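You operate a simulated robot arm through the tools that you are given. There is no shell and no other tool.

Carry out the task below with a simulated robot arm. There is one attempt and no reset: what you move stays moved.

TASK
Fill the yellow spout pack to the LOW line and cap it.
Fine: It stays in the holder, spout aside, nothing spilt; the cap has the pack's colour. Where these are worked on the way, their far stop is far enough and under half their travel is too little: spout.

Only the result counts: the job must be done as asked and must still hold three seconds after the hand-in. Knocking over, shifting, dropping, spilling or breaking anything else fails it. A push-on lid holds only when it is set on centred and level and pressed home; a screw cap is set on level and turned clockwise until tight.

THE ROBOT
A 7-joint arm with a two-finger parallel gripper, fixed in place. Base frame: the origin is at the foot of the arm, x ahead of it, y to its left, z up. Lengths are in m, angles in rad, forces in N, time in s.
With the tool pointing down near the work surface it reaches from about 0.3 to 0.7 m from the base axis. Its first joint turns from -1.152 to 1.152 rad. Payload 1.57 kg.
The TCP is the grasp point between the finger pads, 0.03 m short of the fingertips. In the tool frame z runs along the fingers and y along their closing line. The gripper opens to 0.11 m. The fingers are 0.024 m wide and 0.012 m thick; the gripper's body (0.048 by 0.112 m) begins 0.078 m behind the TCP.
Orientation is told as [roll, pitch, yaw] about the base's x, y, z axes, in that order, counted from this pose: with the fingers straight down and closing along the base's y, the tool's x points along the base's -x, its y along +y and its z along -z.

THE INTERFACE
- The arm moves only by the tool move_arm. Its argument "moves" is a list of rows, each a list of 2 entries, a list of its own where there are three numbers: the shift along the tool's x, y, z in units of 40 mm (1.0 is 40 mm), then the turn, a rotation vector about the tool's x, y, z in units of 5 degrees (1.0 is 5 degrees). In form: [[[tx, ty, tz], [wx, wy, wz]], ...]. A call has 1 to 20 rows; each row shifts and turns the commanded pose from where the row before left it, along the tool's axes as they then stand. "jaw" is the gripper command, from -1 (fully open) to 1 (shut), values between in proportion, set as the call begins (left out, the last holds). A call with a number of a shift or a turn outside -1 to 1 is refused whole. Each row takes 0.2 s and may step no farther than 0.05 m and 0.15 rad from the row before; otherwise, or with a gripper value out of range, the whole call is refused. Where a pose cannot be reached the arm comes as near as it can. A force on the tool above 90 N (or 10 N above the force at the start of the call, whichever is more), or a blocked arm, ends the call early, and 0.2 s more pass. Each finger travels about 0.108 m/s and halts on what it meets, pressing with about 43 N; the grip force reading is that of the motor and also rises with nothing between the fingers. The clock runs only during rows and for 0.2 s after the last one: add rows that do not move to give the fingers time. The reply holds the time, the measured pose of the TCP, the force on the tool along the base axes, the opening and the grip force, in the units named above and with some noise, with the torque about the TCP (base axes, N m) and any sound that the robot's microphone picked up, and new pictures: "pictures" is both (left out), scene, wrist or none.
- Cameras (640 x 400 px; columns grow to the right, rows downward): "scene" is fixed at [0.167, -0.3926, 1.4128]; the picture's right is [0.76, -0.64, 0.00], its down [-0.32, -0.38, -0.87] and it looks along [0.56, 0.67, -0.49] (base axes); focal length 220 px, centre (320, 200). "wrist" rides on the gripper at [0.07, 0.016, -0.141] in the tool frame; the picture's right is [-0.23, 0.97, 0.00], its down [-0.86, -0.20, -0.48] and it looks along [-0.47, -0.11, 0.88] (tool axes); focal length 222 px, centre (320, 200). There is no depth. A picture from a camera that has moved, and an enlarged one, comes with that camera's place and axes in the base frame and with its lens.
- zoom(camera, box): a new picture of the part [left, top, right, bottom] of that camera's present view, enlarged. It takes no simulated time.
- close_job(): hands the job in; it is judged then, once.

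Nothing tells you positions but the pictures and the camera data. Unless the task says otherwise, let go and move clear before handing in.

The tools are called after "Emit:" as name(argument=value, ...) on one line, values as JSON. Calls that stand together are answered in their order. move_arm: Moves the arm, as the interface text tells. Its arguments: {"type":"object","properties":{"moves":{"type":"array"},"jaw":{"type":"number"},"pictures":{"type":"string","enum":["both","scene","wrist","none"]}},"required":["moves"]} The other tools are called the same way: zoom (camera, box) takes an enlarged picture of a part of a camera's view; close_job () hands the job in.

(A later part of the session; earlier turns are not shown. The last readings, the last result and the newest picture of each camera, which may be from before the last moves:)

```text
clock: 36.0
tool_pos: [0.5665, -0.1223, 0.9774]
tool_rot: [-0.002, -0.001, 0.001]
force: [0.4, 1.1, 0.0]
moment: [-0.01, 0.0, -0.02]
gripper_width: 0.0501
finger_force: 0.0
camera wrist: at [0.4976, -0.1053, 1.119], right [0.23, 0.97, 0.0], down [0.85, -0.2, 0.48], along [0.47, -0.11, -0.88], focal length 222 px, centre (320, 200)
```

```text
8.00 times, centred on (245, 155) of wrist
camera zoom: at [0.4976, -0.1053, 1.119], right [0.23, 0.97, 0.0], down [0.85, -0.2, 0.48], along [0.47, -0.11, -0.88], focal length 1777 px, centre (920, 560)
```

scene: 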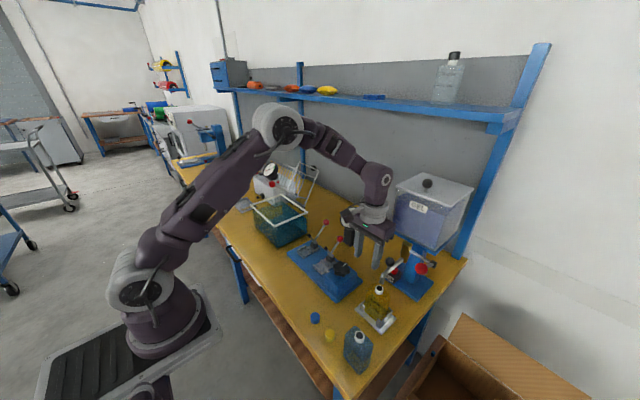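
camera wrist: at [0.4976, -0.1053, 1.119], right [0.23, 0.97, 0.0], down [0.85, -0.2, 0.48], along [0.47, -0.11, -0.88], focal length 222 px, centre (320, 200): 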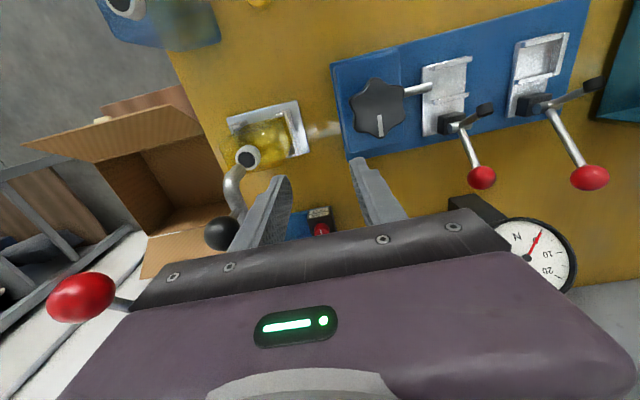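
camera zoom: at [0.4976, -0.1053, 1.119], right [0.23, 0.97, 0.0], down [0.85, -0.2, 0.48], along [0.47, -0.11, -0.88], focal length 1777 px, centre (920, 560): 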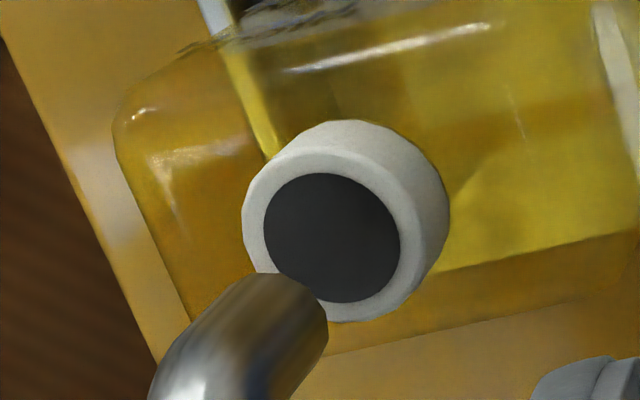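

The outlet sits over the neck hole, about 2 mm off centre against a hole radius of 8 mm. The spout coasted ahead of the finger, presumably to its stop. I'll rise, then move over the red valve ball at about (0.574, -0.2665, 1.031).

Emit:
move_arm(moves=[[[0, 0.1, -0.8], [0, 0, 0]], [[0, 0, -0.9], [0, 0, 0]], [[0, 0, -0.9], [0, 0, 0]], [[0, 0, -0.7], [0, 0, 0]], [[0, 0, 0], [0, 0, 0]]])

Emit:
zoom(camera="scene", box=[358, 240, 438, 315])

Emit:
zoom(camera="wrist", box=[60, 60, 360, 260])

```text
clock: 37.2
tool_pos: [0.5681, -0.1193, 1.1085]
tool_rot: [0.002, 0.0, 0.0]
force: [0.8, -0.8, -0.1]
moment: [0.02, -0.02, 0.01]
gripper_width: 0.0498
finger_force: 0.1
camera wrist: at [0.4988, -0.1029, 1.2499], right [0.23, 0.97, 0.0], down [0.86, -0.2, 0.48], along [0.47, -0.11, -0.88], focal length 222 px, centre (320, 200)
```

scene: 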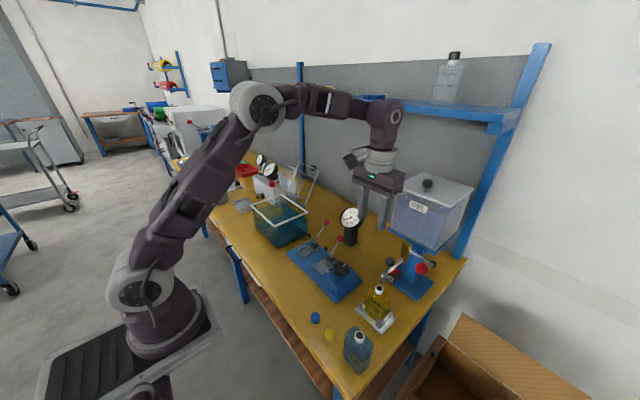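
wrist: 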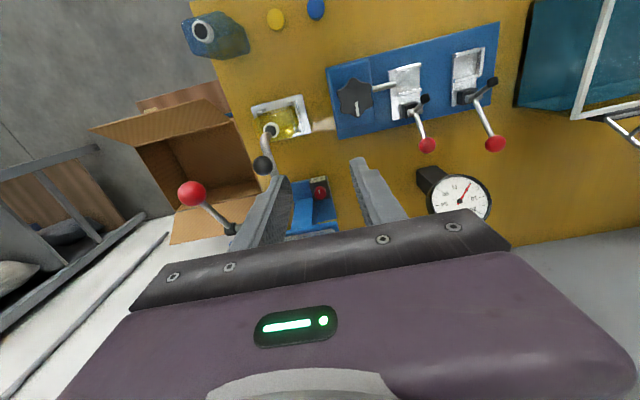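

```text
5.33 times, centred on (398, 278) of scene
camera zoom: at [0.167, -0.3926, 1.4128], right [0.76, -0.64, 0.0], down [-0.32, -0.38, -0.87], along [0.56, 0.67, -0.49], focal length 1173 px, centre (-96, -213)
```

zoom: 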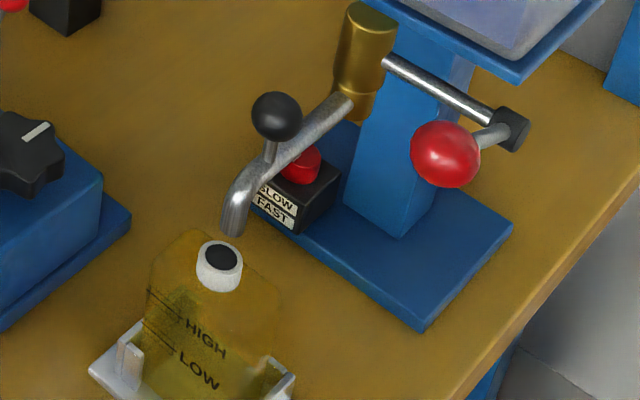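

```text
2.00 times, centred on (210, 160) of wrist
camera zoom: at [0.4988, -0.1029, 1.2499], right [0.23, 0.97, 0.0], down [0.86, -0.2, 0.48], along [0.47, -0.11, -0.88], focal length 444 px, centre (540, 280)
```

zoom: 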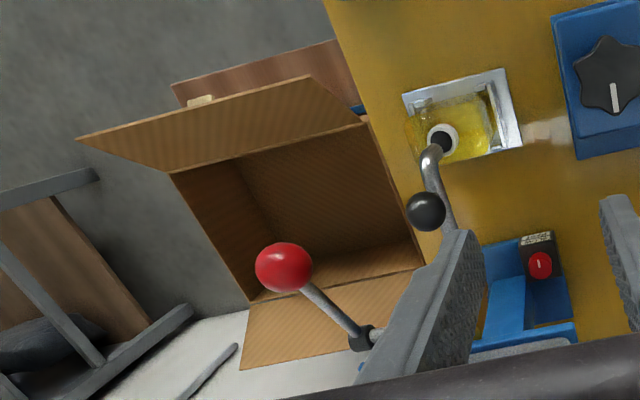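

The spout hasn't moved. I'll open the jaw to 70 mm and move over the red lever ball.

Emit:
move_arm(moves=[[[-0.05, -0.92, 0], [0, 0, 0]], [[-0.05, -0.92, 0], [0, 0, 0]], [[-0.05, -0.92, 0], [0, 0, 0]], [[0, -0.92, 0], [0, 0, 0]], [[0, 0, 0], [0, 0, 0]]], jaw=-0.27)

Emit:
zoom(camera="wrist", box=[180, 60, 480, 260])

Emit:
zoom(camera="scene", box=[358, 200, 458, 315])

```text
clock: 38.4
tool_pos: [0.5726, -0.2664, 1.1091]
tool_rot: [0.002, 0.002, 0.0]
force: [-0.3, -0.3, -0.4]
moment: [0.03, 0.02, -0.02]
gripper_width: 0.0699
finger_force: 0.2
camera wrist: at [0.5022, -0.2481, 1.2505], right [0.23, 0.97, 0.0], down [0.86, -0.2, 0.48], along [0.47, -0.11, -0.88], focal length 222 px, centre (320, 200)
```

scene: 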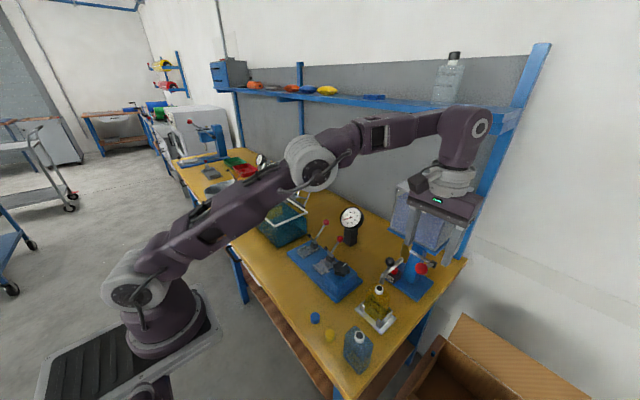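
wrist: 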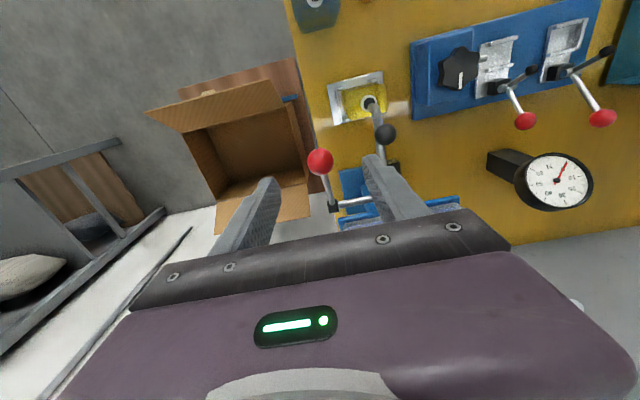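

```text
2.00 times, centred on (330, 160) of wrist
camera zoom: at [0.5022, -0.2481, 1.2505], right [0.23, 0.97, 0.0], down [0.86, -0.2, 0.48], along [0.47, -0.11, -0.88], focal length 444 px, centre (300, 280)
```

zoom: 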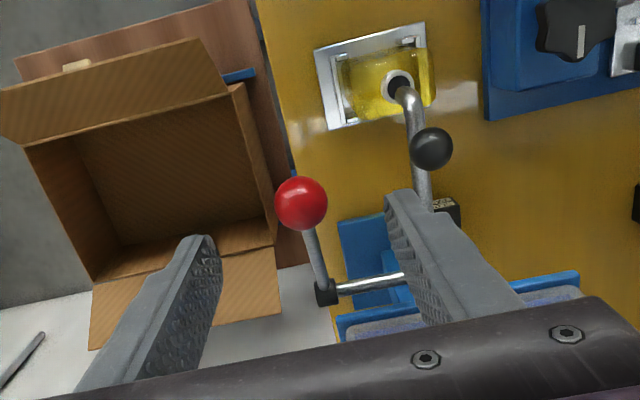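

```text
3.48 times, centred on (408, 258) of scene
camera zoom: at [0.167, -0.3927, 1.4128], right [0.76, -0.64, 0.0], down [-0.32, -0.38, -0.87], along [0.56, 0.67, -0.49], focal length 765 px, centre (14, 0)
```

zoom: 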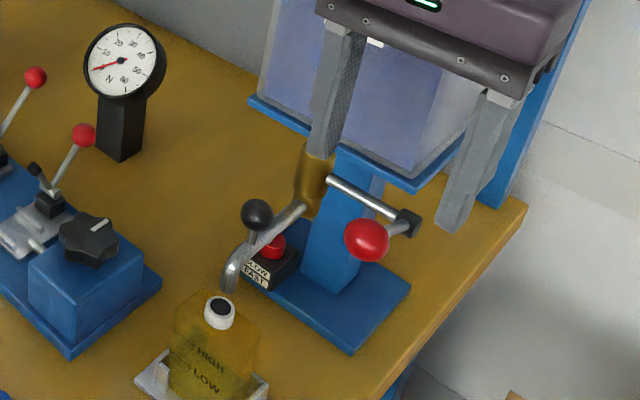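

The fingers straddle the red ball. I'll descend to it and close gently.

Emit:
move_arm(moves=[[[-0.04, 0, 0.65], [0, 0, 0]], [[0, 0, 0.65], [0, 0, 0]], [[0, 0, 0.65], [0, 0, 0]], [[0, 0, 0], [0, 0, 0]]])

Emit:
zoom(camera="wrist", box=[220, 100, 420, 240])

Emit:
zoom(camera="scene", box=[358, 200, 458, 315])

```text
clock: 39.4
tool_pos: [0.5743, -0.2665, 1.0328]
tool_rot: [0.0, -0.001, 0.0]
force: [-0.6, 0.3, -0.9]
moment: [0.0, 0.02, 0.03]
gripper_width: 0.0699
finger_force: 0.1
camera wrist: at [0.5047, -0.2504, 1.1736], right [0.23, 0.97, 0.0], down [0.86, -0.2, 0.48], along [0.47, -0.11, -0.88], focal length 222 px, centre (320, 200)
```

scene: 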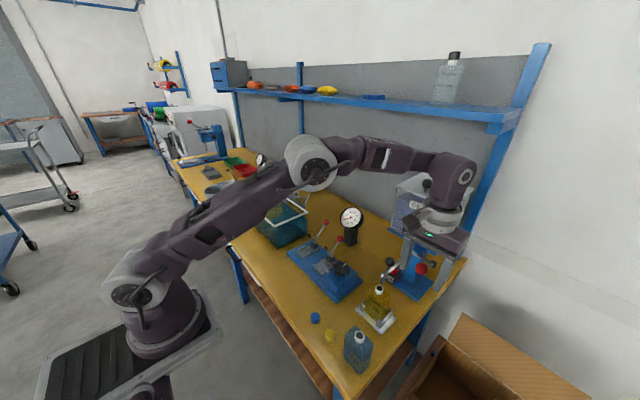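
wrist: 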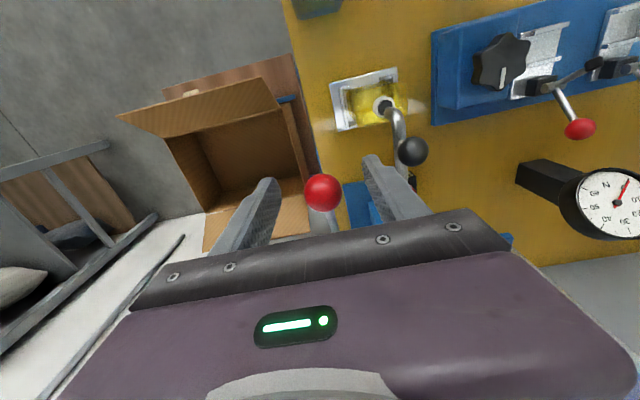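

```text
2.86 times, centred on (320, 170) of wrist
camera zoom: at [0.5047, -0.2504, 1.1736], right [0.23, 0.97, 0.0], down [0.86, -0.2, 0.48], along [0.47, -0.11, -0.88], focal length 635 px, centre (320, 286)
```

zoom: 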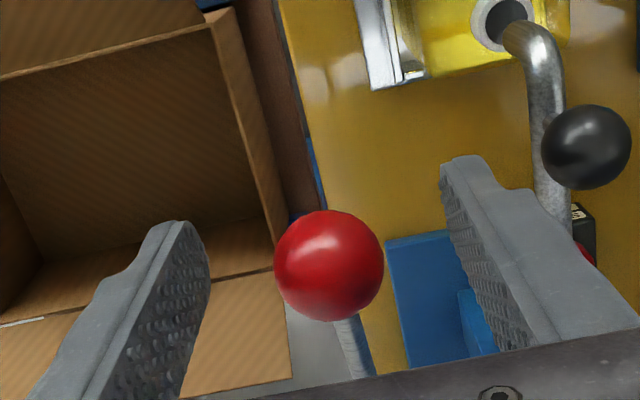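

```text
3.48 times, centred on (408, 258) of scene
camera zoom: at [0.167, -0.3926, 1.4128], right [0.76, -0.64, 0.0], down [-0.32, -0.38, -0.87], along [0.56, 0.67, -0.49], focal length 765 px, centre (14, 0)
```

zoom: 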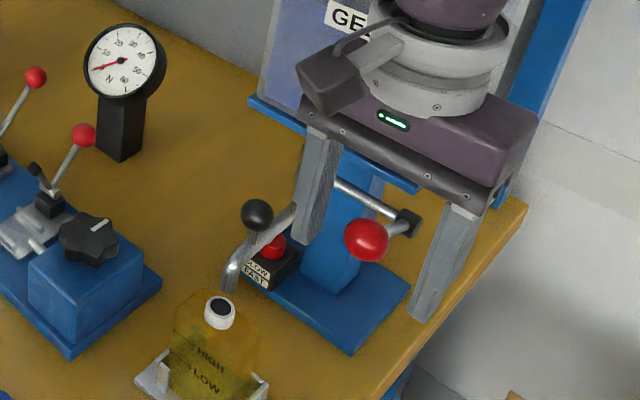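

The ball is centred between the fingers, so I'll close on it.

Emit:
move_arm(moves=[[[0, 0.03, 0], [0, 0, 0]], [[0, 0, 0], [0, 0, 0]], [[0, 0, 0], [0, 0, 0]]], jaw=1)

Emit:
zoom(camera="scene", box=[358, 230, 438, 325])

```text
clock: 40.2
tool_pos: [0.5751, -0.2657, 1.0329]
tool_rot: [0.001, 0.0, 0.0]
force: [-2.0, 7.6, -0.2]
moment: [0.01, 0.05, -0.01]
gripper_width: 0.027
finger_force: 37.1
camera wrist: at [0.505, -0.2485, 1.1734], right [0.23, 0.97, 0.0], down [0.86, -0.2, 0.48], along [0.47, -0.11, -0.88], focal length 222 px, centre (320, 200)
```

scene: 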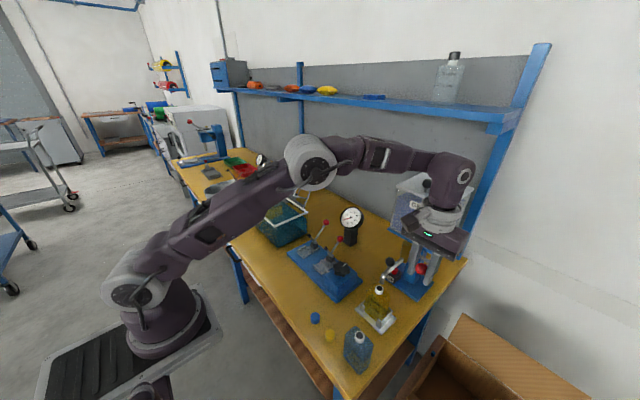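
wrist: 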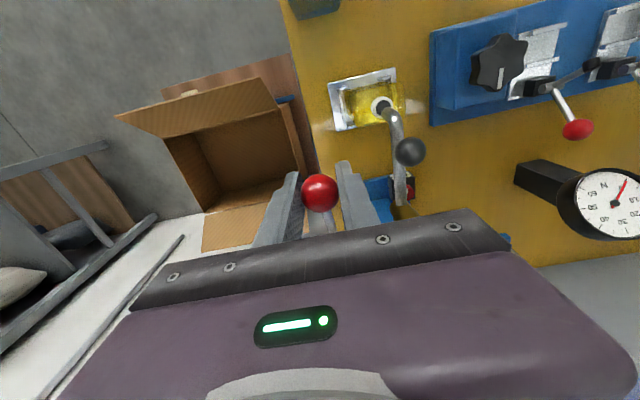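

```text
4.21 times, centred on (398, 278) of scene
camera zoom: at [0.167, -0.3924, 1.4128], right [0.76, -0.64, 0.0], down [-0.32, -0.38, -0.87], along [0.56, 0.67, -0.49], focal length 926 px, centre (-8, -126)
```

zoom: 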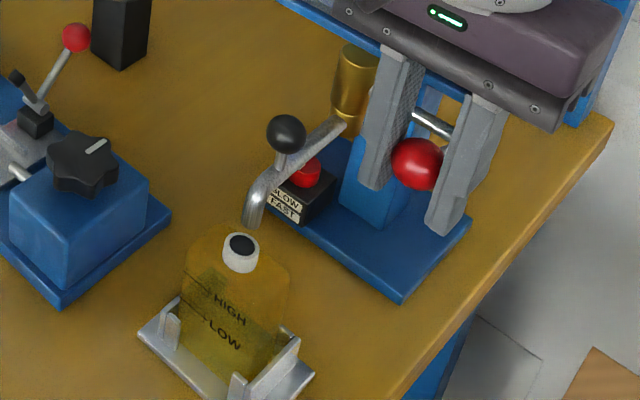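

The ball is gripped (about 27 mm across). I'll try a small tangential push downwards and watch the force and the outlet.

Emit:
move_arm(moves=[[[0.08, 0, 0.2], [0, 0, 0]]], pictures="scene")

Emit:
zoom(camera="scene", box=[358, 230, 438, 325])

```text
clock: 40.6
tool_pos: [0.573, -0.2648, 1.0237]
tool_rot: [-0.002, -0.004, 0.001]
force: [0.3, 6.8, 14.7]
moment: [0.03, -1.07, 0.0]
gripper_width: 0.0271
finger_force: 37.9
```

scene: 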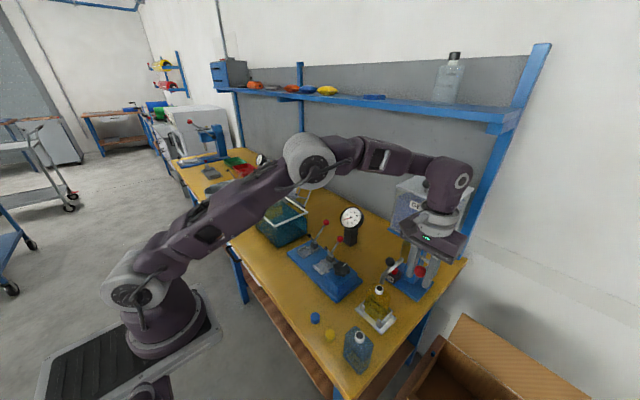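

```text
4.21 times, centred on (398, 278) of scene
camera zoom: at [0.1667, -0.3923, 1.4129], right [0.76, -0.64, 0.0], down [-0.32, -0.38, -0.87], along [0.56, 0.67, -0.49], focal length 926 px, centre (-8, -126)
```

zoom: 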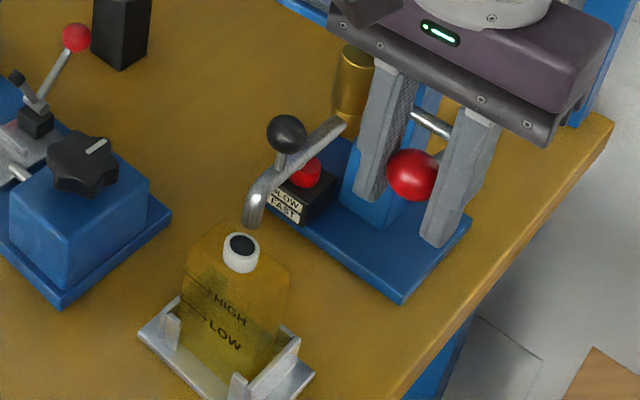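

The lever yields downwards at about 15 N. I'll push a bit further and look for flow.

Emit:
move_arm(moves=[[[0.085, 0, 0.33], [0, 0, 0]]], pictures="none")

Emit:
zoom(camera="scene", box=[358, 230, 438, 325])

```text
clock: 41.0
tool_pos: [0.5697, -0.2643, 1.0109]
tool_rot: [-0.001, -0.004, 0.0]
force: [5.9, 1.8, 11.5]
moment: [-0.04, -0.98, 0.02]
gripper_width: 0.0274
finger_force: 38.2
```

```text
4.21 times, centred on (398, 278) of scene
camera zoom: at [0.167, -0.3925, 1.4128], right [0.76, -0.64, 0.0], down [-0.32, -0.38, -0.87], along [0.56, 0.67, -0.49], focal length 926 px, centre (-8, -126)
```

zoom: 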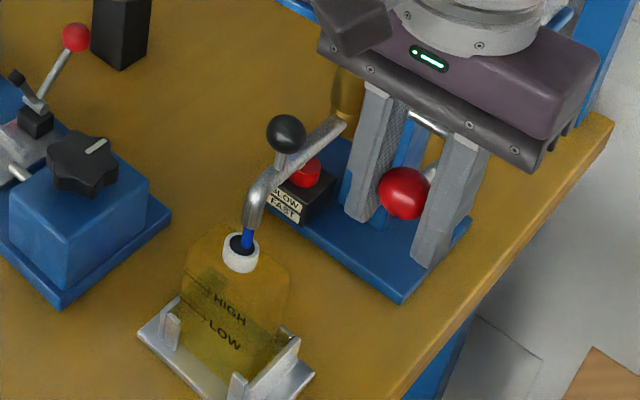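

Blue gel is flowing straight into the neck. I'll hold still and watch the level.

Emit:
move_arm(moves=[[[0, 0, 0], [0, 0, 0]]], pictures="none")

Emit:
zoom(camera="scene", box=[358, 270, 398, 325])

```text
clock: 41.4
tool_pos: [0.5692, -0.2651, 1.0104]
tool_rot: [-0.003, -0.002, 0.0]
force: [11.0, 0.1, 11.4]
moment: [-0.06, -0.93, 0.0]
gripper_width: 0.0272
finger_force: 37.7
```

```text
7.27 times, centred on (378, 298) of scene
camera zoom: at [0.1671, -0.3926, 1.4128], right [0.76, -0.64, 0.0], down [-0.32, -0.38, -0.87], along [0.56, 0.67, -0.49], focal length 1599 px, centre (-102, -509)
```

zoom: 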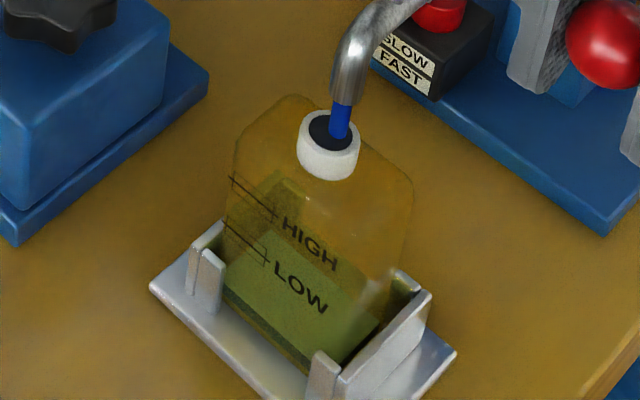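

A greenish fill region has appeared. I'll take another short wait and compare.

Emit:
move_arm(moves=[[[0, 0, 0], [0, 0, 0]]], pictures="none")

Emit:
zoom(camera="scene", box=[358, 270, 398, 325])

```text
clock: 41.8
tool_pos: [0.5681, -0.2646, 1.0111]
tool_rot: [-0.001, -0.001, 0.0]
force: [14.2, -2.0, 10.8]
moment: [-0.03, -0.9, 0.04]
gripper_width: 0.0273
finger_force: 38.1
```

```text
7.27 times, centred on (378, 298) of scene
camera zoom: at [0.1672, -0.3926, 1.4127], right [0.76, -0.64, 0.0], down [-0.32, -0.38, -0.87], along [0.56, 0.67, -0.49], focal length 1599 px, centre (-102, -509)
```

zoom: 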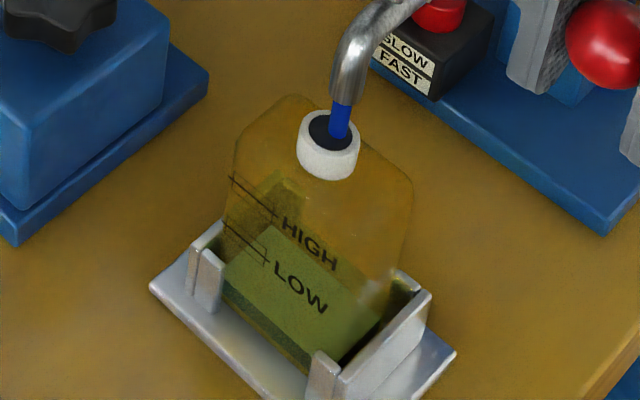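

The gel surface is rising, now at roughly z≈0.82 against LOW at z≈0.850. I'll keep it flowing and zoom in more tightly.

Emit:
move_arm(moves=[[[0, 0, 0], [0, 0, 0]], [[0, 0, 0], [0, 0, 0]]], pictures="none")

Emit:
zoom(camera="scene", box=[364, 290, 394, 325])

```text
clock: 42.4
tool_pos: [0.5699, -0.2656, 1.0088]
tool_rot: [0.0, -0.004, 0.0]
force: [16.3, -4.6, 9.1]
moment: [-0.03, -0.82, 0.04]
gripper_width: 0.0271
finger_force: 38.6
```

```text
11.43 times, centred on (379, 308) of scene
camera zoom: at [0.1673, -0.3927, 1.4127], right [0.76, -0.64, 0.0], down [-0.32, -0.37, -0.87], along [0.56, 0.67, -0.49], focal length 2513 px, centre (-354, -1029)
```

zoom: 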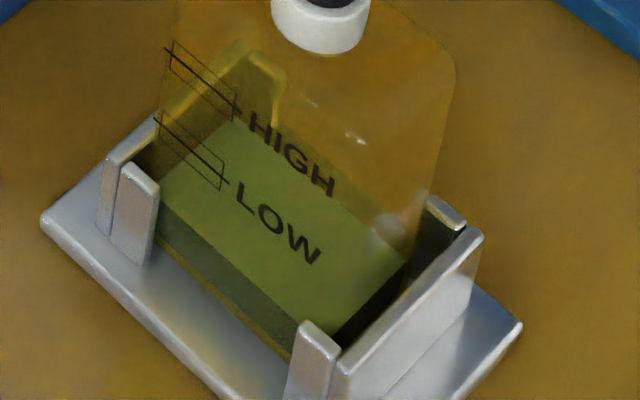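

The gel surface is now clear: about 27 mm below LOW and rising at roughly 4.5–5 mm/s. I'll let it run for about 2 s and check again.

Emit:
move_arm(moves=[[[0, 0, 0], [0, 0, 0]], [[0, 0, 0], [0, 0, 0]], [[0, 0, 0], [0, 0, 0]], [[0, 0, 0], [0, 0, 0]], [[0, 0, 0], [0, 0, 0]], [[0, 0, 0], [0, 0, 0]], [[0, 0, 0], [0, 0, 0]], [[0, 0, 0], [0, 0, 0]]], pictures="none")

Emit:
zoom(camera="scene", box=[364, 290, 394, 325])

```text
clock: 44.2
tool_pos: [0.568, -0.2648, 1.0103]
tool_rot: [0.001, 0.001, 0.0]
force: [15.3, -5.7, 3.5]
moment: [0.01, -0.28, 0.02]
gripper_width: 0.027
finger_force: 37.2
```

```text
11.43 times, centred on (379, 308) of scene
camera zoom: at [0.1674, -0.3928, 1.4127], right [0.76, -0.64, 0.0], down [-0.32, -0.37, -0.87], along [0.56, 0.67, -0.49], focal length 2513 px, centre (-354, -1029)
```

zoom: 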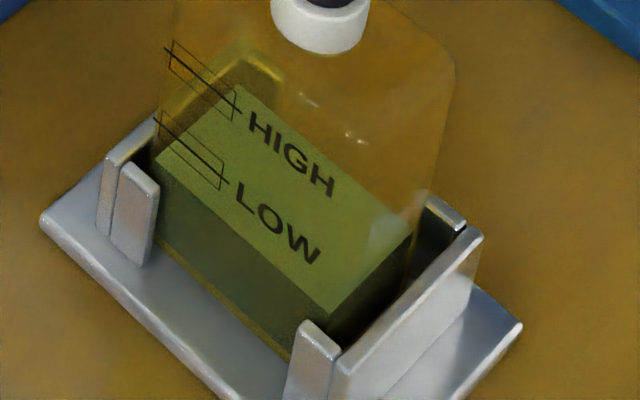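

The level is about 15–16 mm below LOW and rising at about 8 mm/s. There is a small tolerance box around the LOW line. I'll wait about 1.4 s more, then check before closing.

Emit:
move_arm(moves=[[[0, 0, 0], [0, 0, 0]], [[0, 0, 0], [0, 0, 0]], [[0, 0, 0], [0, 0, 0]], [[0, 0, 0], [0, 0, 0]], [[0, 0, 0], [0, 0, 0]]], pictures="none")

Emit:
zoom(camera="scene", box=[364, 290, 394, 325])

```text
clock: 45.4
tool_pos: [0.5688, -0.2653, 1.0093]
tool_rot: [0.0, -0.001, 0.001]
force: [14.5, -6.6, -0.5]
moment: [-0.01, -0.03, 0.01]
gripper_width: 0.0273
finger_force: 38.0
```

```text
11.43 times, centred on (379, 308) of scene
camera zoom: at [0.1675, -0.3929, 1.4126], right [0.76, -0.64, 0.0], down [-0.32, -0.37, -0.87], along [0.56, 0.67, -0.49], focal length 2513 px, centre (-354, -1029)
```

zoom: 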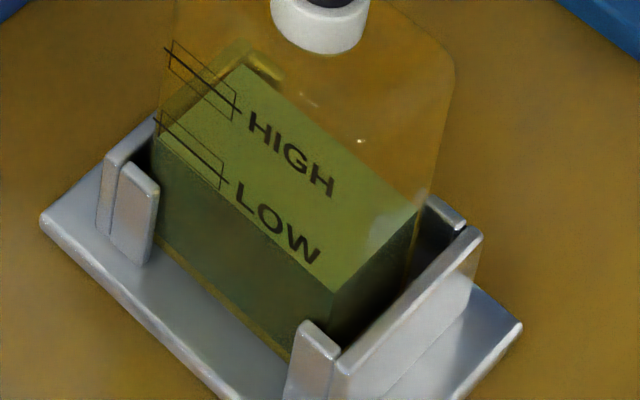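

The level is just under the LOW line. The clock is stopped, so I'll zoom further to measure before closing.

Emit:
zoom(camera="scene", box=[368, 296, 382, 310])

```text
16.00 times, centred on (375, 303) of scene
camera zoom: at [0.1675, -0.3929, 1.4126], right [0.76, -0.64, 0.0], down [-0.32, -0.37, -0.87], along [0.56, 0.67, -0.49], focal length 3518 px, centre (-560, -1448)
```

zoom: 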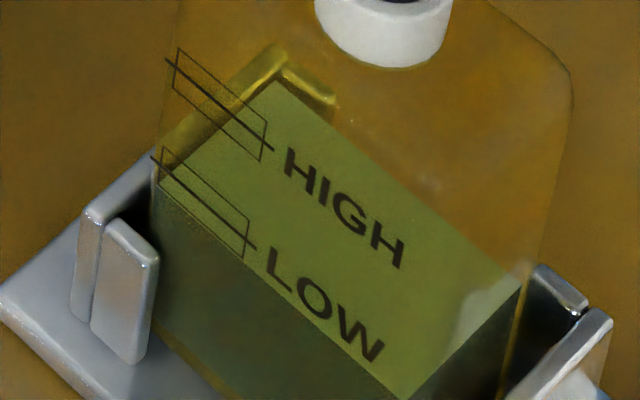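

The gel edge is now at the lower edge of the tolerance box, about 6 mm below the LOW line. I'll wait 0.4 s more, then lift the lever closed.

Emit:
move_arm(moves=[[[0, 0, 0], [0, 0, 0]], [[0, 0, 0], [0, 0, 0]], [[-0.085, 0, -0.35], [0, 0, 0]], [[-0.08, 0, -0.23], [0, 0, 0]], [[0, 0, 0], [0, 0, 0]]], pictures="scene")

Emit:
zoom(camera="scene", box=[368, 296, 382, 310])

Emit:
zoom(camera="scene", box=[358, 230, 438, 325])

```text
clock: 46.6
tool_pos: [0.5734, -0.2655, 1.0323]
tool_rot: [0.001, 0.006, 0.0]
force: [-12.0, -2.7, -16.6]
moment: [0.0, 0.8, 0.04]
gripper_width: 0.0269
finger_force: 37.4
```

scene: 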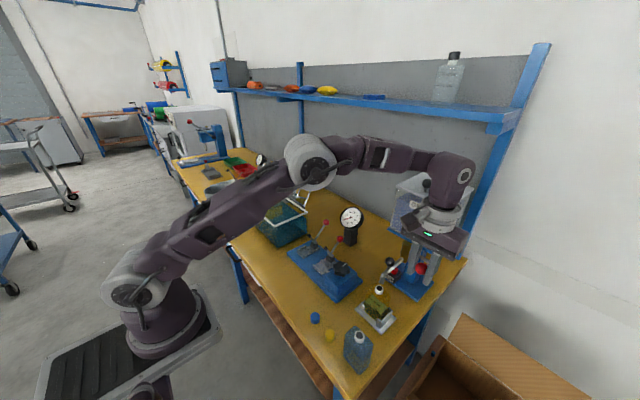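

```text
16.00 times, centred on (375, 303) of scene
camera zoom: at [0.167, -0.3929, 1.4127], right [0.76, -0.64, 0.0], down [-0.32, -0.37, -0.87], along [0.56, 0.67, -0.49], focal length 3518 px, centre (-560, -1448)
```

zoom: 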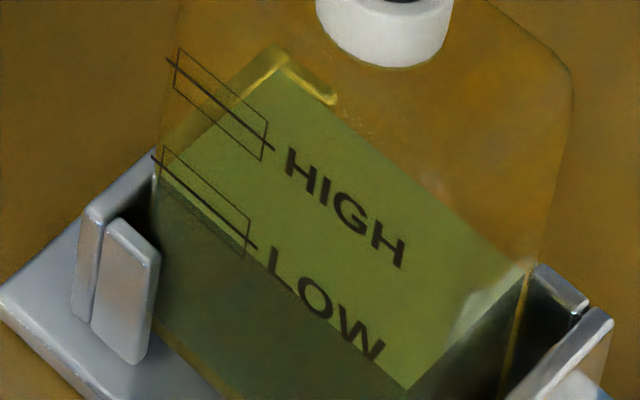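

```text
4.21 times, centred on (398, 278) of scene
camera zoom: at [0.167, -0.3929, 1.4127], right [0.76, -0.64, 0.0], down [-0.32, -0.37, -0.87], along [0.56, 0.67, -0.49], focal length 926 px, centre (-8, -126)
```

zoom: 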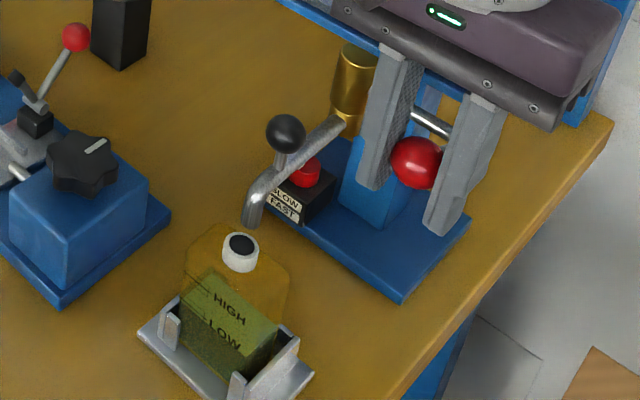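

The flow has stopped, and the gel edge is about 3 mm below the LOW line and inside the box. I'll wait briefly to see whether it settles.

Emit:
move_arm(moves=[[[0, 0, 0], [0, 0, 0]], [[0, 0, 0], [0, 0, 0]], [[0, 0, 0], [0, 0, 0]]], pictures="none")

Emit:
zoom(camera="scene", box=[368, 296, 382, 310])

Emit:
zoom(camera="scene", box=[370, 276, 390, 296])

```text
clock: 47.4
tool_pos: [0.5735, -0.2655, 1.0331]
tool_rot: [0.0, 0.003, -0.001]
force: [-21.5, 0.2, -19.1]
moment: [-0.03, 0.49, -0.01]
gripper_width: 0.027
finger_force: 37.7
```

```text
16.00 times, centred on (375, 303) of scene
camera zoom: at [0.1668, -0.3928, 1.4127], right [0.76, -0.64, 0.0], down [-0.32, -0.37, -0.87], along [0.56, 0.67, -0.49], focal length 3518 px, centre (-560, -1448)
```

zoom: 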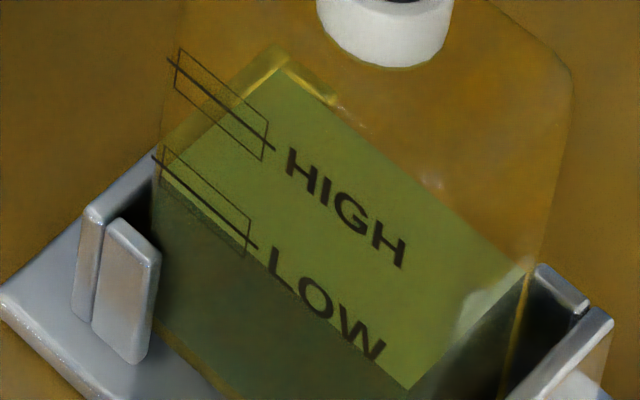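

```text
16.00 times, centred on (380, 286) of scene
camera zoom: at [0.1668, -0.3928, 1.4127], right [0.76, -0.64, 0.0], down [-0.32, -0.37, -0.87], along [0.56, 0.67, -0.49], focal length 3518 px, centre (-640, -1176)
```

zoom: 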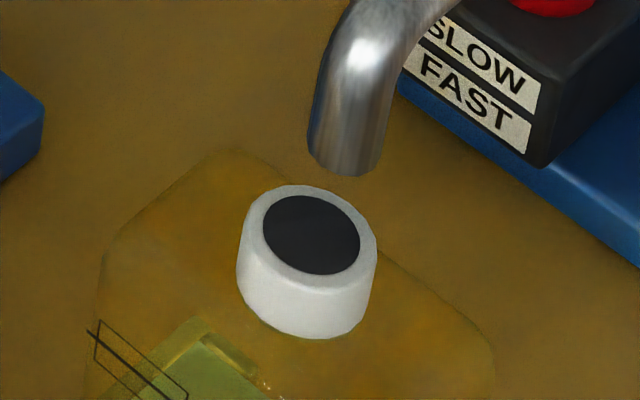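

The level is steady and nothing has spilt. I'll zoom further to measure the gap to the LOW line.

Emit:
zoom(camera="scene", box=[368, 298, 376, 306])

Emit:
zoom(camera="wrist", box=[320, 60, 420, 140])

```text
16.00 times, centred on (372, 302) of scene
camera zoom: at [0.1668, -0.3928, 1.4127], right [0.76, -0.64, 0.0], down [-0.32, -0.37, -0.87], along [0.56, 0.67, -0.49], focal length 3518 px, centre (-512, -1432)
```

zoom: 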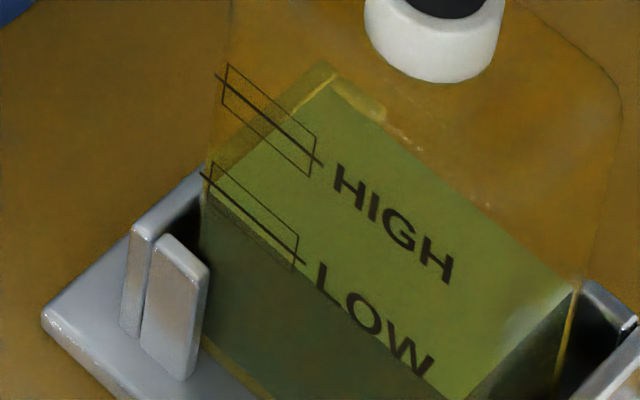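

```text
5.00 times, centred on (370, 100) of wrist
camera zoom: at [0.5046, -0.2483, 1.1748], right [0.23, 0.97, 0.0], down [0.86, -0.2, 0.48], along [0.46, -0.11, -0.88], focal length 1111 px, centre (70, 700)
```

zoom: 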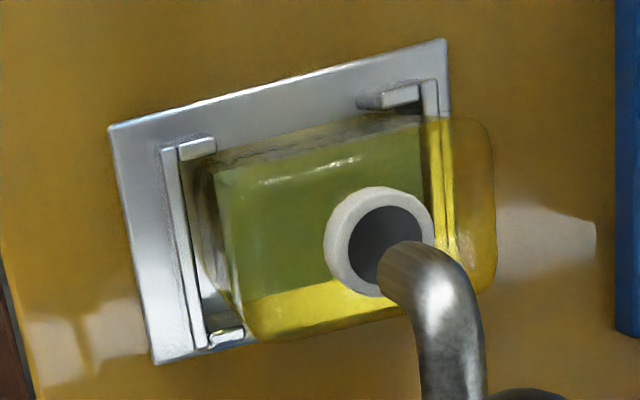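

Allowing for wall thickness, the level is about 4–5 mm below the LOW line. I'll give a brief top-up of about 0.6 s of flow by opening and re-closing the lever.

Emit:
move_arm(moves=[[[0.08, 0, 0.23], [0, 0, 0]], [[0.085, 0, 0.35], [0, 0, 0]], [[0, 0, 0], [0, 0, 0]], [[0, 0, 0], [0, 0, 0]], [[-0.085, 0, -0.35], [0, 0, 0]], [[-0.08, 0, -0.23], [0, 0, 0]], [[0, 0, 0], [0, 0, 0]]], pictures="none")

Emit:
zoom(camera="scene", box=[368, 298, 376, 306])

Emit:
zoom(camera="scene", box=[358, 230, 438, 325])

```text
clock: 49.0
tool_pos: [0.5747, -0.2645, 1.0314]
tool_rot: [0.001, 0.004, 0.0]
force: [1.3, -12.3, -24.1]
moment: [0.07, 0.67, 0.0]
gripper_width: 0.027
finger_force: 37.9
```

```text
16.00 times, centred on (372, 302) of scene
camera zoom: at [0.1675, -0.3932, 1.4125], right [0.76, -0.64, 0.0], down [-0.32, -0.37, -0.87], along [0.56, 0.67, -0.49], focal length 3518 px, centre (-512, -1432)
```

zoom: 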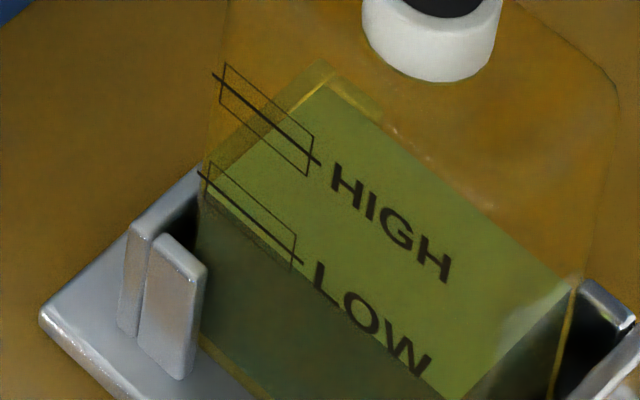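

```text
4.21 times, centred on (398, 278) of scene
camera zoom: at [0.1675, -0.3932, 1.4125], right [0.76, -0.64, 0.0], down [-0.32, -0.37, -0.87], along [0.56, 0.67, -0.49], focal length 926 px, centre (-8, -126)
```

zoom: 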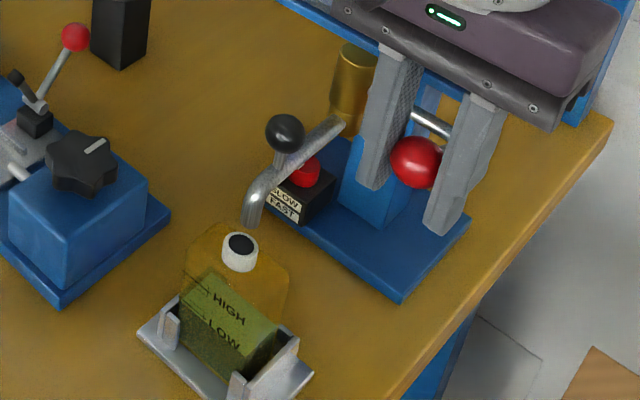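

The level barely changed in that short cycle. I'll open again and look at the stream before deciding how long to hold.

Emit:
move_arm(moves=[[[0.08, 0, 0.23], [0, 0, 0]], [[0.085, 0, 0.35], [0, 0, 0]]], pictures="none")

Emit:
zoom(camera="scene", box=[358, 230, 438, 325])

Emit:
zoom(camera="scene", box=[370, 300, 378, 308])

```text
clock: 49.6
tool_pos: [0.5698, -0.2644, 1.0122]
tool_rot: [0.001, -0.005, 0.0]
force: [-0.5, -3.5, 13.0]
moment: [-0.03, -0.92, -0.01]
gripper_width: 0.0275
finger_force: 38.0
```

```text
4.21 times, centred on (398, 278) of scene
camera zoom: at [0.1668, -0.3926, 1.4128], right [0.76, -0.64, 0.0], down [-0.32, -0.38, -0.87], along [0.56, 0.67, -0.49], focal length 926 px, centre (-8, -126)
```

zoom: 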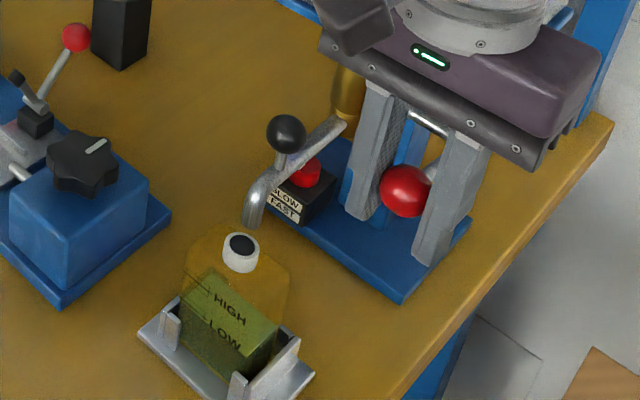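

```text
16.00 times, centred on (374, 304) of scene
camera zoom: at [0.1668, -0.3926, 1.4128], right [0.76, -0.64, 0.0], down [-0.32, -0.38, -0.87], along [0.56, 0.67, -0.49], focal length 3518 px, centre (-544, -1464)
```

zoom: 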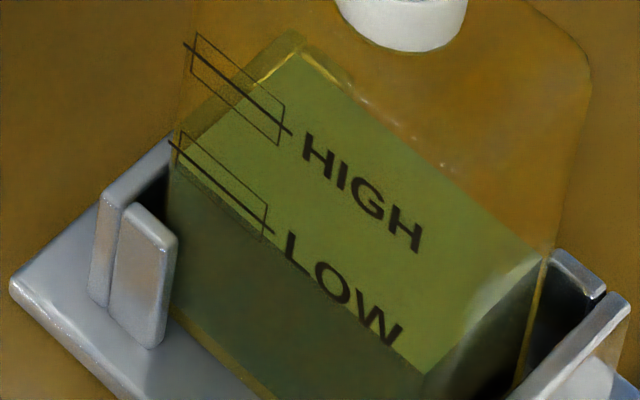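

The valve threshold is right around here: no stream yet at z=1.012. I'll push about 3 mm more, hold briefly, then close.

Emit:
move_arm(moves=[[[0.01, 0, 0.08], [0, 0, 0]], [[0, 0, 0], [0, 0, 0]], [[0, 0, 0], [0, 0, 0]], [[-0.095, 0, -0.43], [0, 0, 0]], [[-0.08, 0, -0.23], [0, 0, 0]], [[0, 0, 0], [0, 0, 0]]], pictures="none")

Emit:
zoom(camera="scene", box=[370, 300, 378, 308])

Emit:
zoom(camera="scene", box=[358, 230, 438, 325])

```text
clock: 51.0
tool_pos: [0.5745, -0.2647, 1.0306]
tool_rot: [0.0, 0.006, -0.001]
force: [0.4, -17.2, -28.3]
moment: [0.11, 0.58, 0.0]
gripper_width: 0.0275
finger_force: 37.8
```

```text
16.00 times, centred on (374, 304) of scene
camera zoom: at [0.1676, -0.3934, 1.4125], right [0.76, -0.64, 0.0], down [-0.32, -0.37, -0.87], along [0.56, 0.67, -0.49], focal length 3518 px, centre (-544, -1464)
```

zoom: 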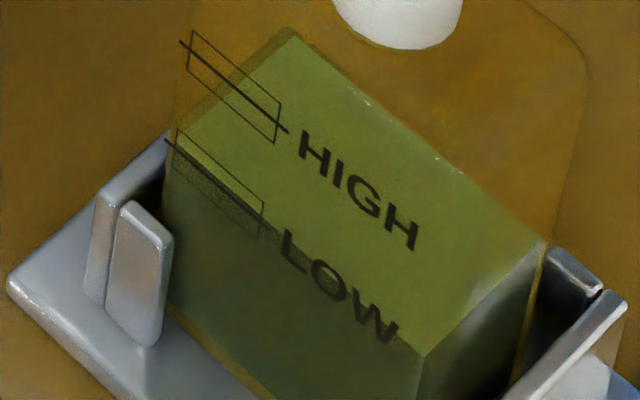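

```text
4.21 times, centred on (398, 278) of scene
camera zoom: at [0.1676, -0.3934, 1.4125], right [0.76, -0.64, 0.0], down [-0.32, -0.37, -0.87], along [0.56, 0.67, -0.49], focal length 926 px, centre (-8, -126)
```

zoom: 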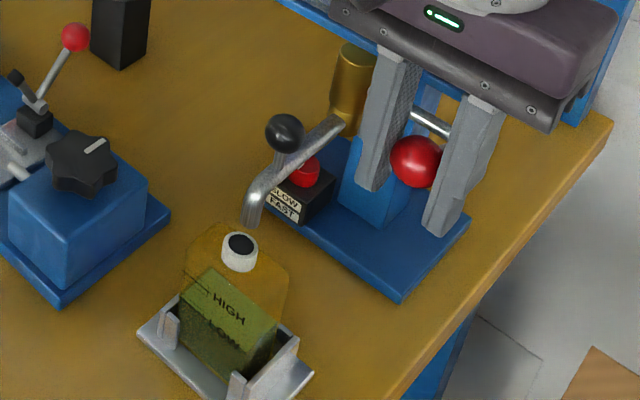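

The gel edge is now about 1–3 mm under the LOW line. One very short pulse should centre it.

Emit:
move_arm(moves=[[[0.08, 0, 0.23], [0, 0, 0]], [[0.095, 0, 0.43], [0, 0, 0]], [[-0.095, 0, -0.43], [0, 0, 0]], [[-0.08, 0, -0.23], [0, 0, 0]], [[0, 0, 0], [0, 0, 0]]], pictures="none")

Emit:
zoom(camera="scene", box=[370, 300, 378, 308])

Emit:
zoom(camera="scene", box=[358, 230, 438, 325])

```text
clock: 52.2
tool_pos: [0.573, -0.2658, 1.0308]
tool_rot: [0.003, 0.006, 0.001]
force: [-0.1, -15.4, -33.1]
moment: [0.1, 0.46, -0.02]
gripper_width: 0.0269
finger_force: 37.6
```

```text
16.00 times, centred on (374, 304) of scene
camera zoom: at [0.1677, -0.3934, 1.4124], right [0.76, -0.64, 0.0], down [-0.32, -0.37, -0.87], along [0.56, 0.67, -0.49], focal length 3518 px, centre (-544, -1464)
```

zoom: 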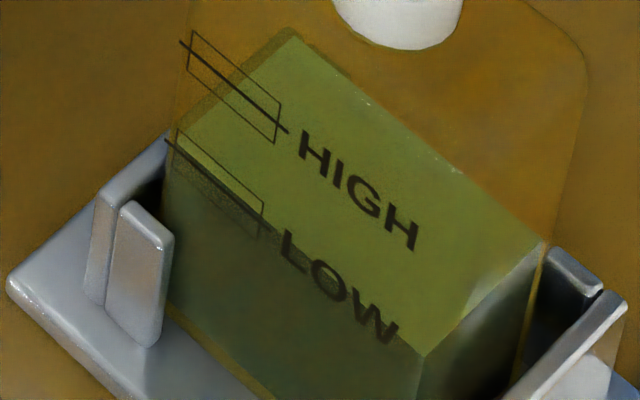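

```text
4.21 times, centred on (398, 278) of scene
camera zoom: at [0.1677, -0.3934, 1.4124], right [0.76, -0.64, 0.0], down [-0.32, -0.37, -0.87], along [0.56, 0.67, -0.49], focal length 926 px, centre (-8, -126)
```

zoom: 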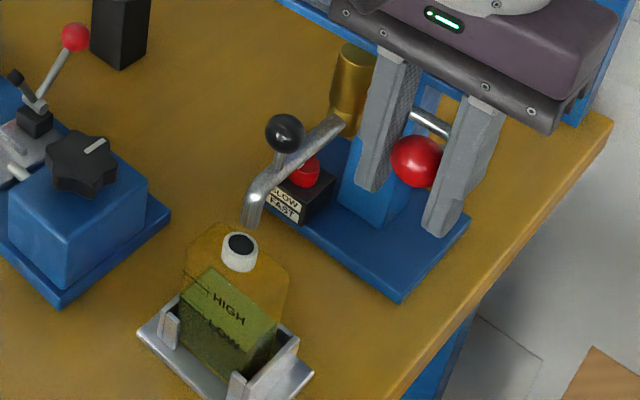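

That pulse was too short to open the valve, and the level is still about 2 mm low. I'll use one pulse with a single hold row, for roughly +2 mm.

Emit:
move_arm(moves=[[[0.08, 0, 0.23], [0, 0, 0]], [[0.095, 0, 0.43], [0, 0, 0]], [[0, 0, 0], [0, 0, 0]], [[-0.095, 0, -0.43], [0, 0, 0]], [[-0.08, 0, -0.23], [0, 0, 0]], [[0, 0, 0], [0, 0, 0]]], pictures="none")

Emit:
zoom(camera="scene", box=[370, 300, 378, 308])

Emit:
zoom(camera="scene", box=[358, 230, 438, 325])

```text
clock: 53.6
tool_pos: [0.5736, -0.2641, 1.0314]
tool_rot: [0.005, 0.004, 0.001]
force: [-9.4, -2.7, -32.2]
moment: [-0.02, 0.09, 0.0]
gripper_width: 0.0277
finger_force: 38.2
```

```text
16.00 times, centred on (374, 304) of scene
camera zoom: at [0.1674, -0.393, 1.4126], right [0.76, -0.64, 0.0], down [-0.32, -0.37, -0.87], along [0.56, 0.67, -0.49], focal length 3518 px, centre (-544, -1464)
```

zoom: 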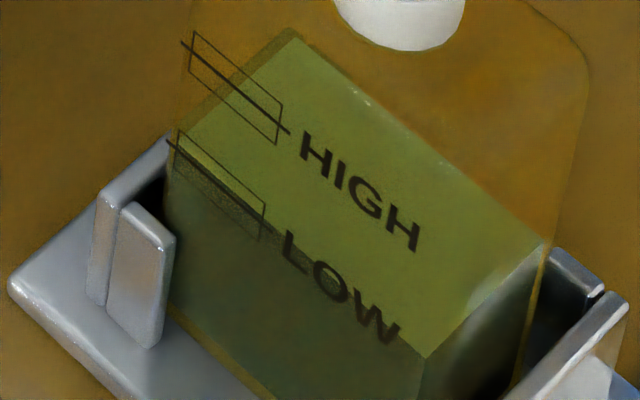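

```text
4.21 times, centred on (398, 278) of scene
camera zoom: at [0.1674, -0.393, 1.4126], right [0.76, -0.64, 0.0], down [-0.32, -0.37, -0.87], along [0.56, 0.67, -0.49], focal length 926 px, centre (-8, -126)
```

zoom: 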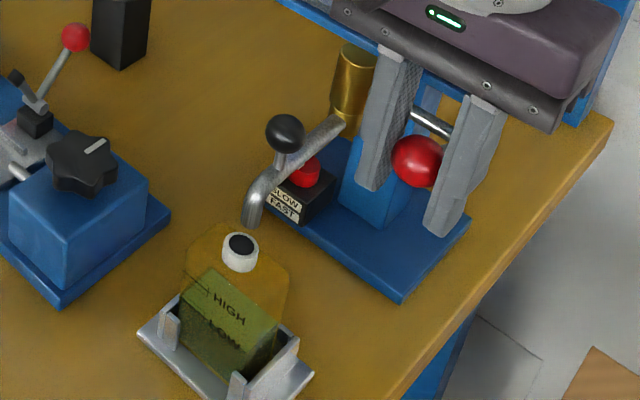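

The level is unchanged, because the ball slips slightly in the grip near the closed stop. I'll open stepwise to find the stream and then close at once.

Emit:
move_arm(moves=[[[0.08, 0, 0.23], [0, 0, 0]], [[0.09, 0, 0.41], [0, 0, 0]]], pictures="none")

Emit:
zoom(camera="scene", box=[358, 230, 438, 325])

Emit:
zoom(camera="scene", box=[370, 300, 378, 308])

```text
clock: 54.2
tool_pos: [0.5701, -0.2649, 1.0089]
tool_rot: [0.0, -0.007, 0.0]
force: [0.9, -0.1, 12.4]
moment: [-0.04, -0.92, -0.01]
gripper_width: 0.0273
finger_force: 38.3
```

```text
4.21 times, centred on (398, 278) of scene
camera zoom: at [0.1668, -0.3925, 1.4128], right [0.76, -0.64, 0.0], down [-0.32, -0.38, -0.87], along [0.56, 0.67, -0.49], focal length 926 px, centre (-8, -126)
```

zoom: 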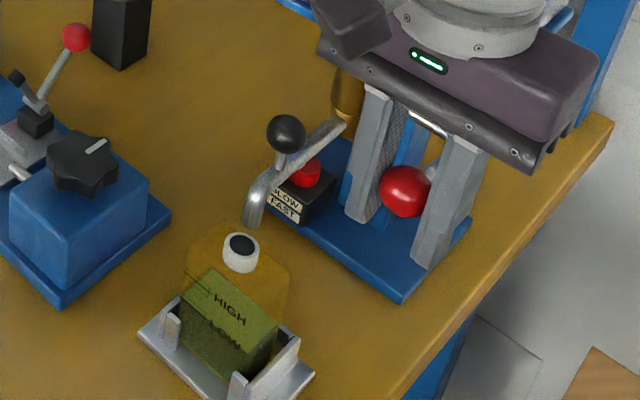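

```text
16.00 times, centred on (374, 304) of scene
camera zoom: at [0.1668, -0.3925, 1.4128], right [0.76, -0.64, 0.0], down [-0.32, -0.38, -0.87], along [0.56, 0.67, -0.49], focal length 3518 px, centre (-544, -1464)
```

zoom: 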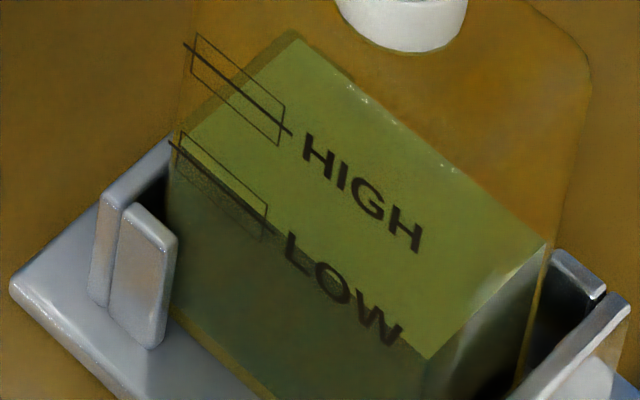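

No stream has started and the gel edge sits essentially on the LOW line, so I'll leave the level and close the lever fully.

Emit:
move_arm(moves=[[[-0.09, 0, -0.41], [0, 0, 0]], [[-0.08, 0, -0.23], [0, 0, 0]], [[0, 0, -0.03], [0, 0, 0]], [[0, 0, 0], [0, 0, 0]]], pictures="none")

Emit:
zoom(camera="scene", box=[358, 230, 438, 325])

```text
clock: 55.2
tool_pos: [0.5756, -0.2657, 1.033]
tool_rot: [0.0, 0.003, 0.0]
force: [-8.7, -10.8, -29.6]
moment: [0.07, 0.14, -0.02]
gripper_width: 0.0269
finger_force: 37.6
```

```text
4.21 times, centred on (398, 278) of scene
camera zoom: at [0.1673, -0.3932, 1.4125], right [0.76, -0.64, 0.0], down [-0.32, -0.37, -0.87], along [0.56, 0.67, -0.49], focal length 926 px, centre (-8, -126)
```

zoom: 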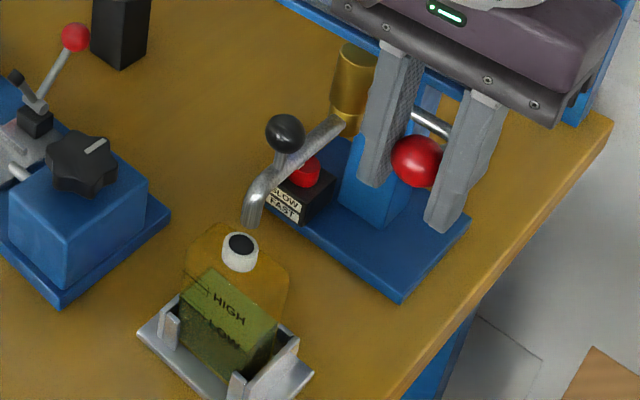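

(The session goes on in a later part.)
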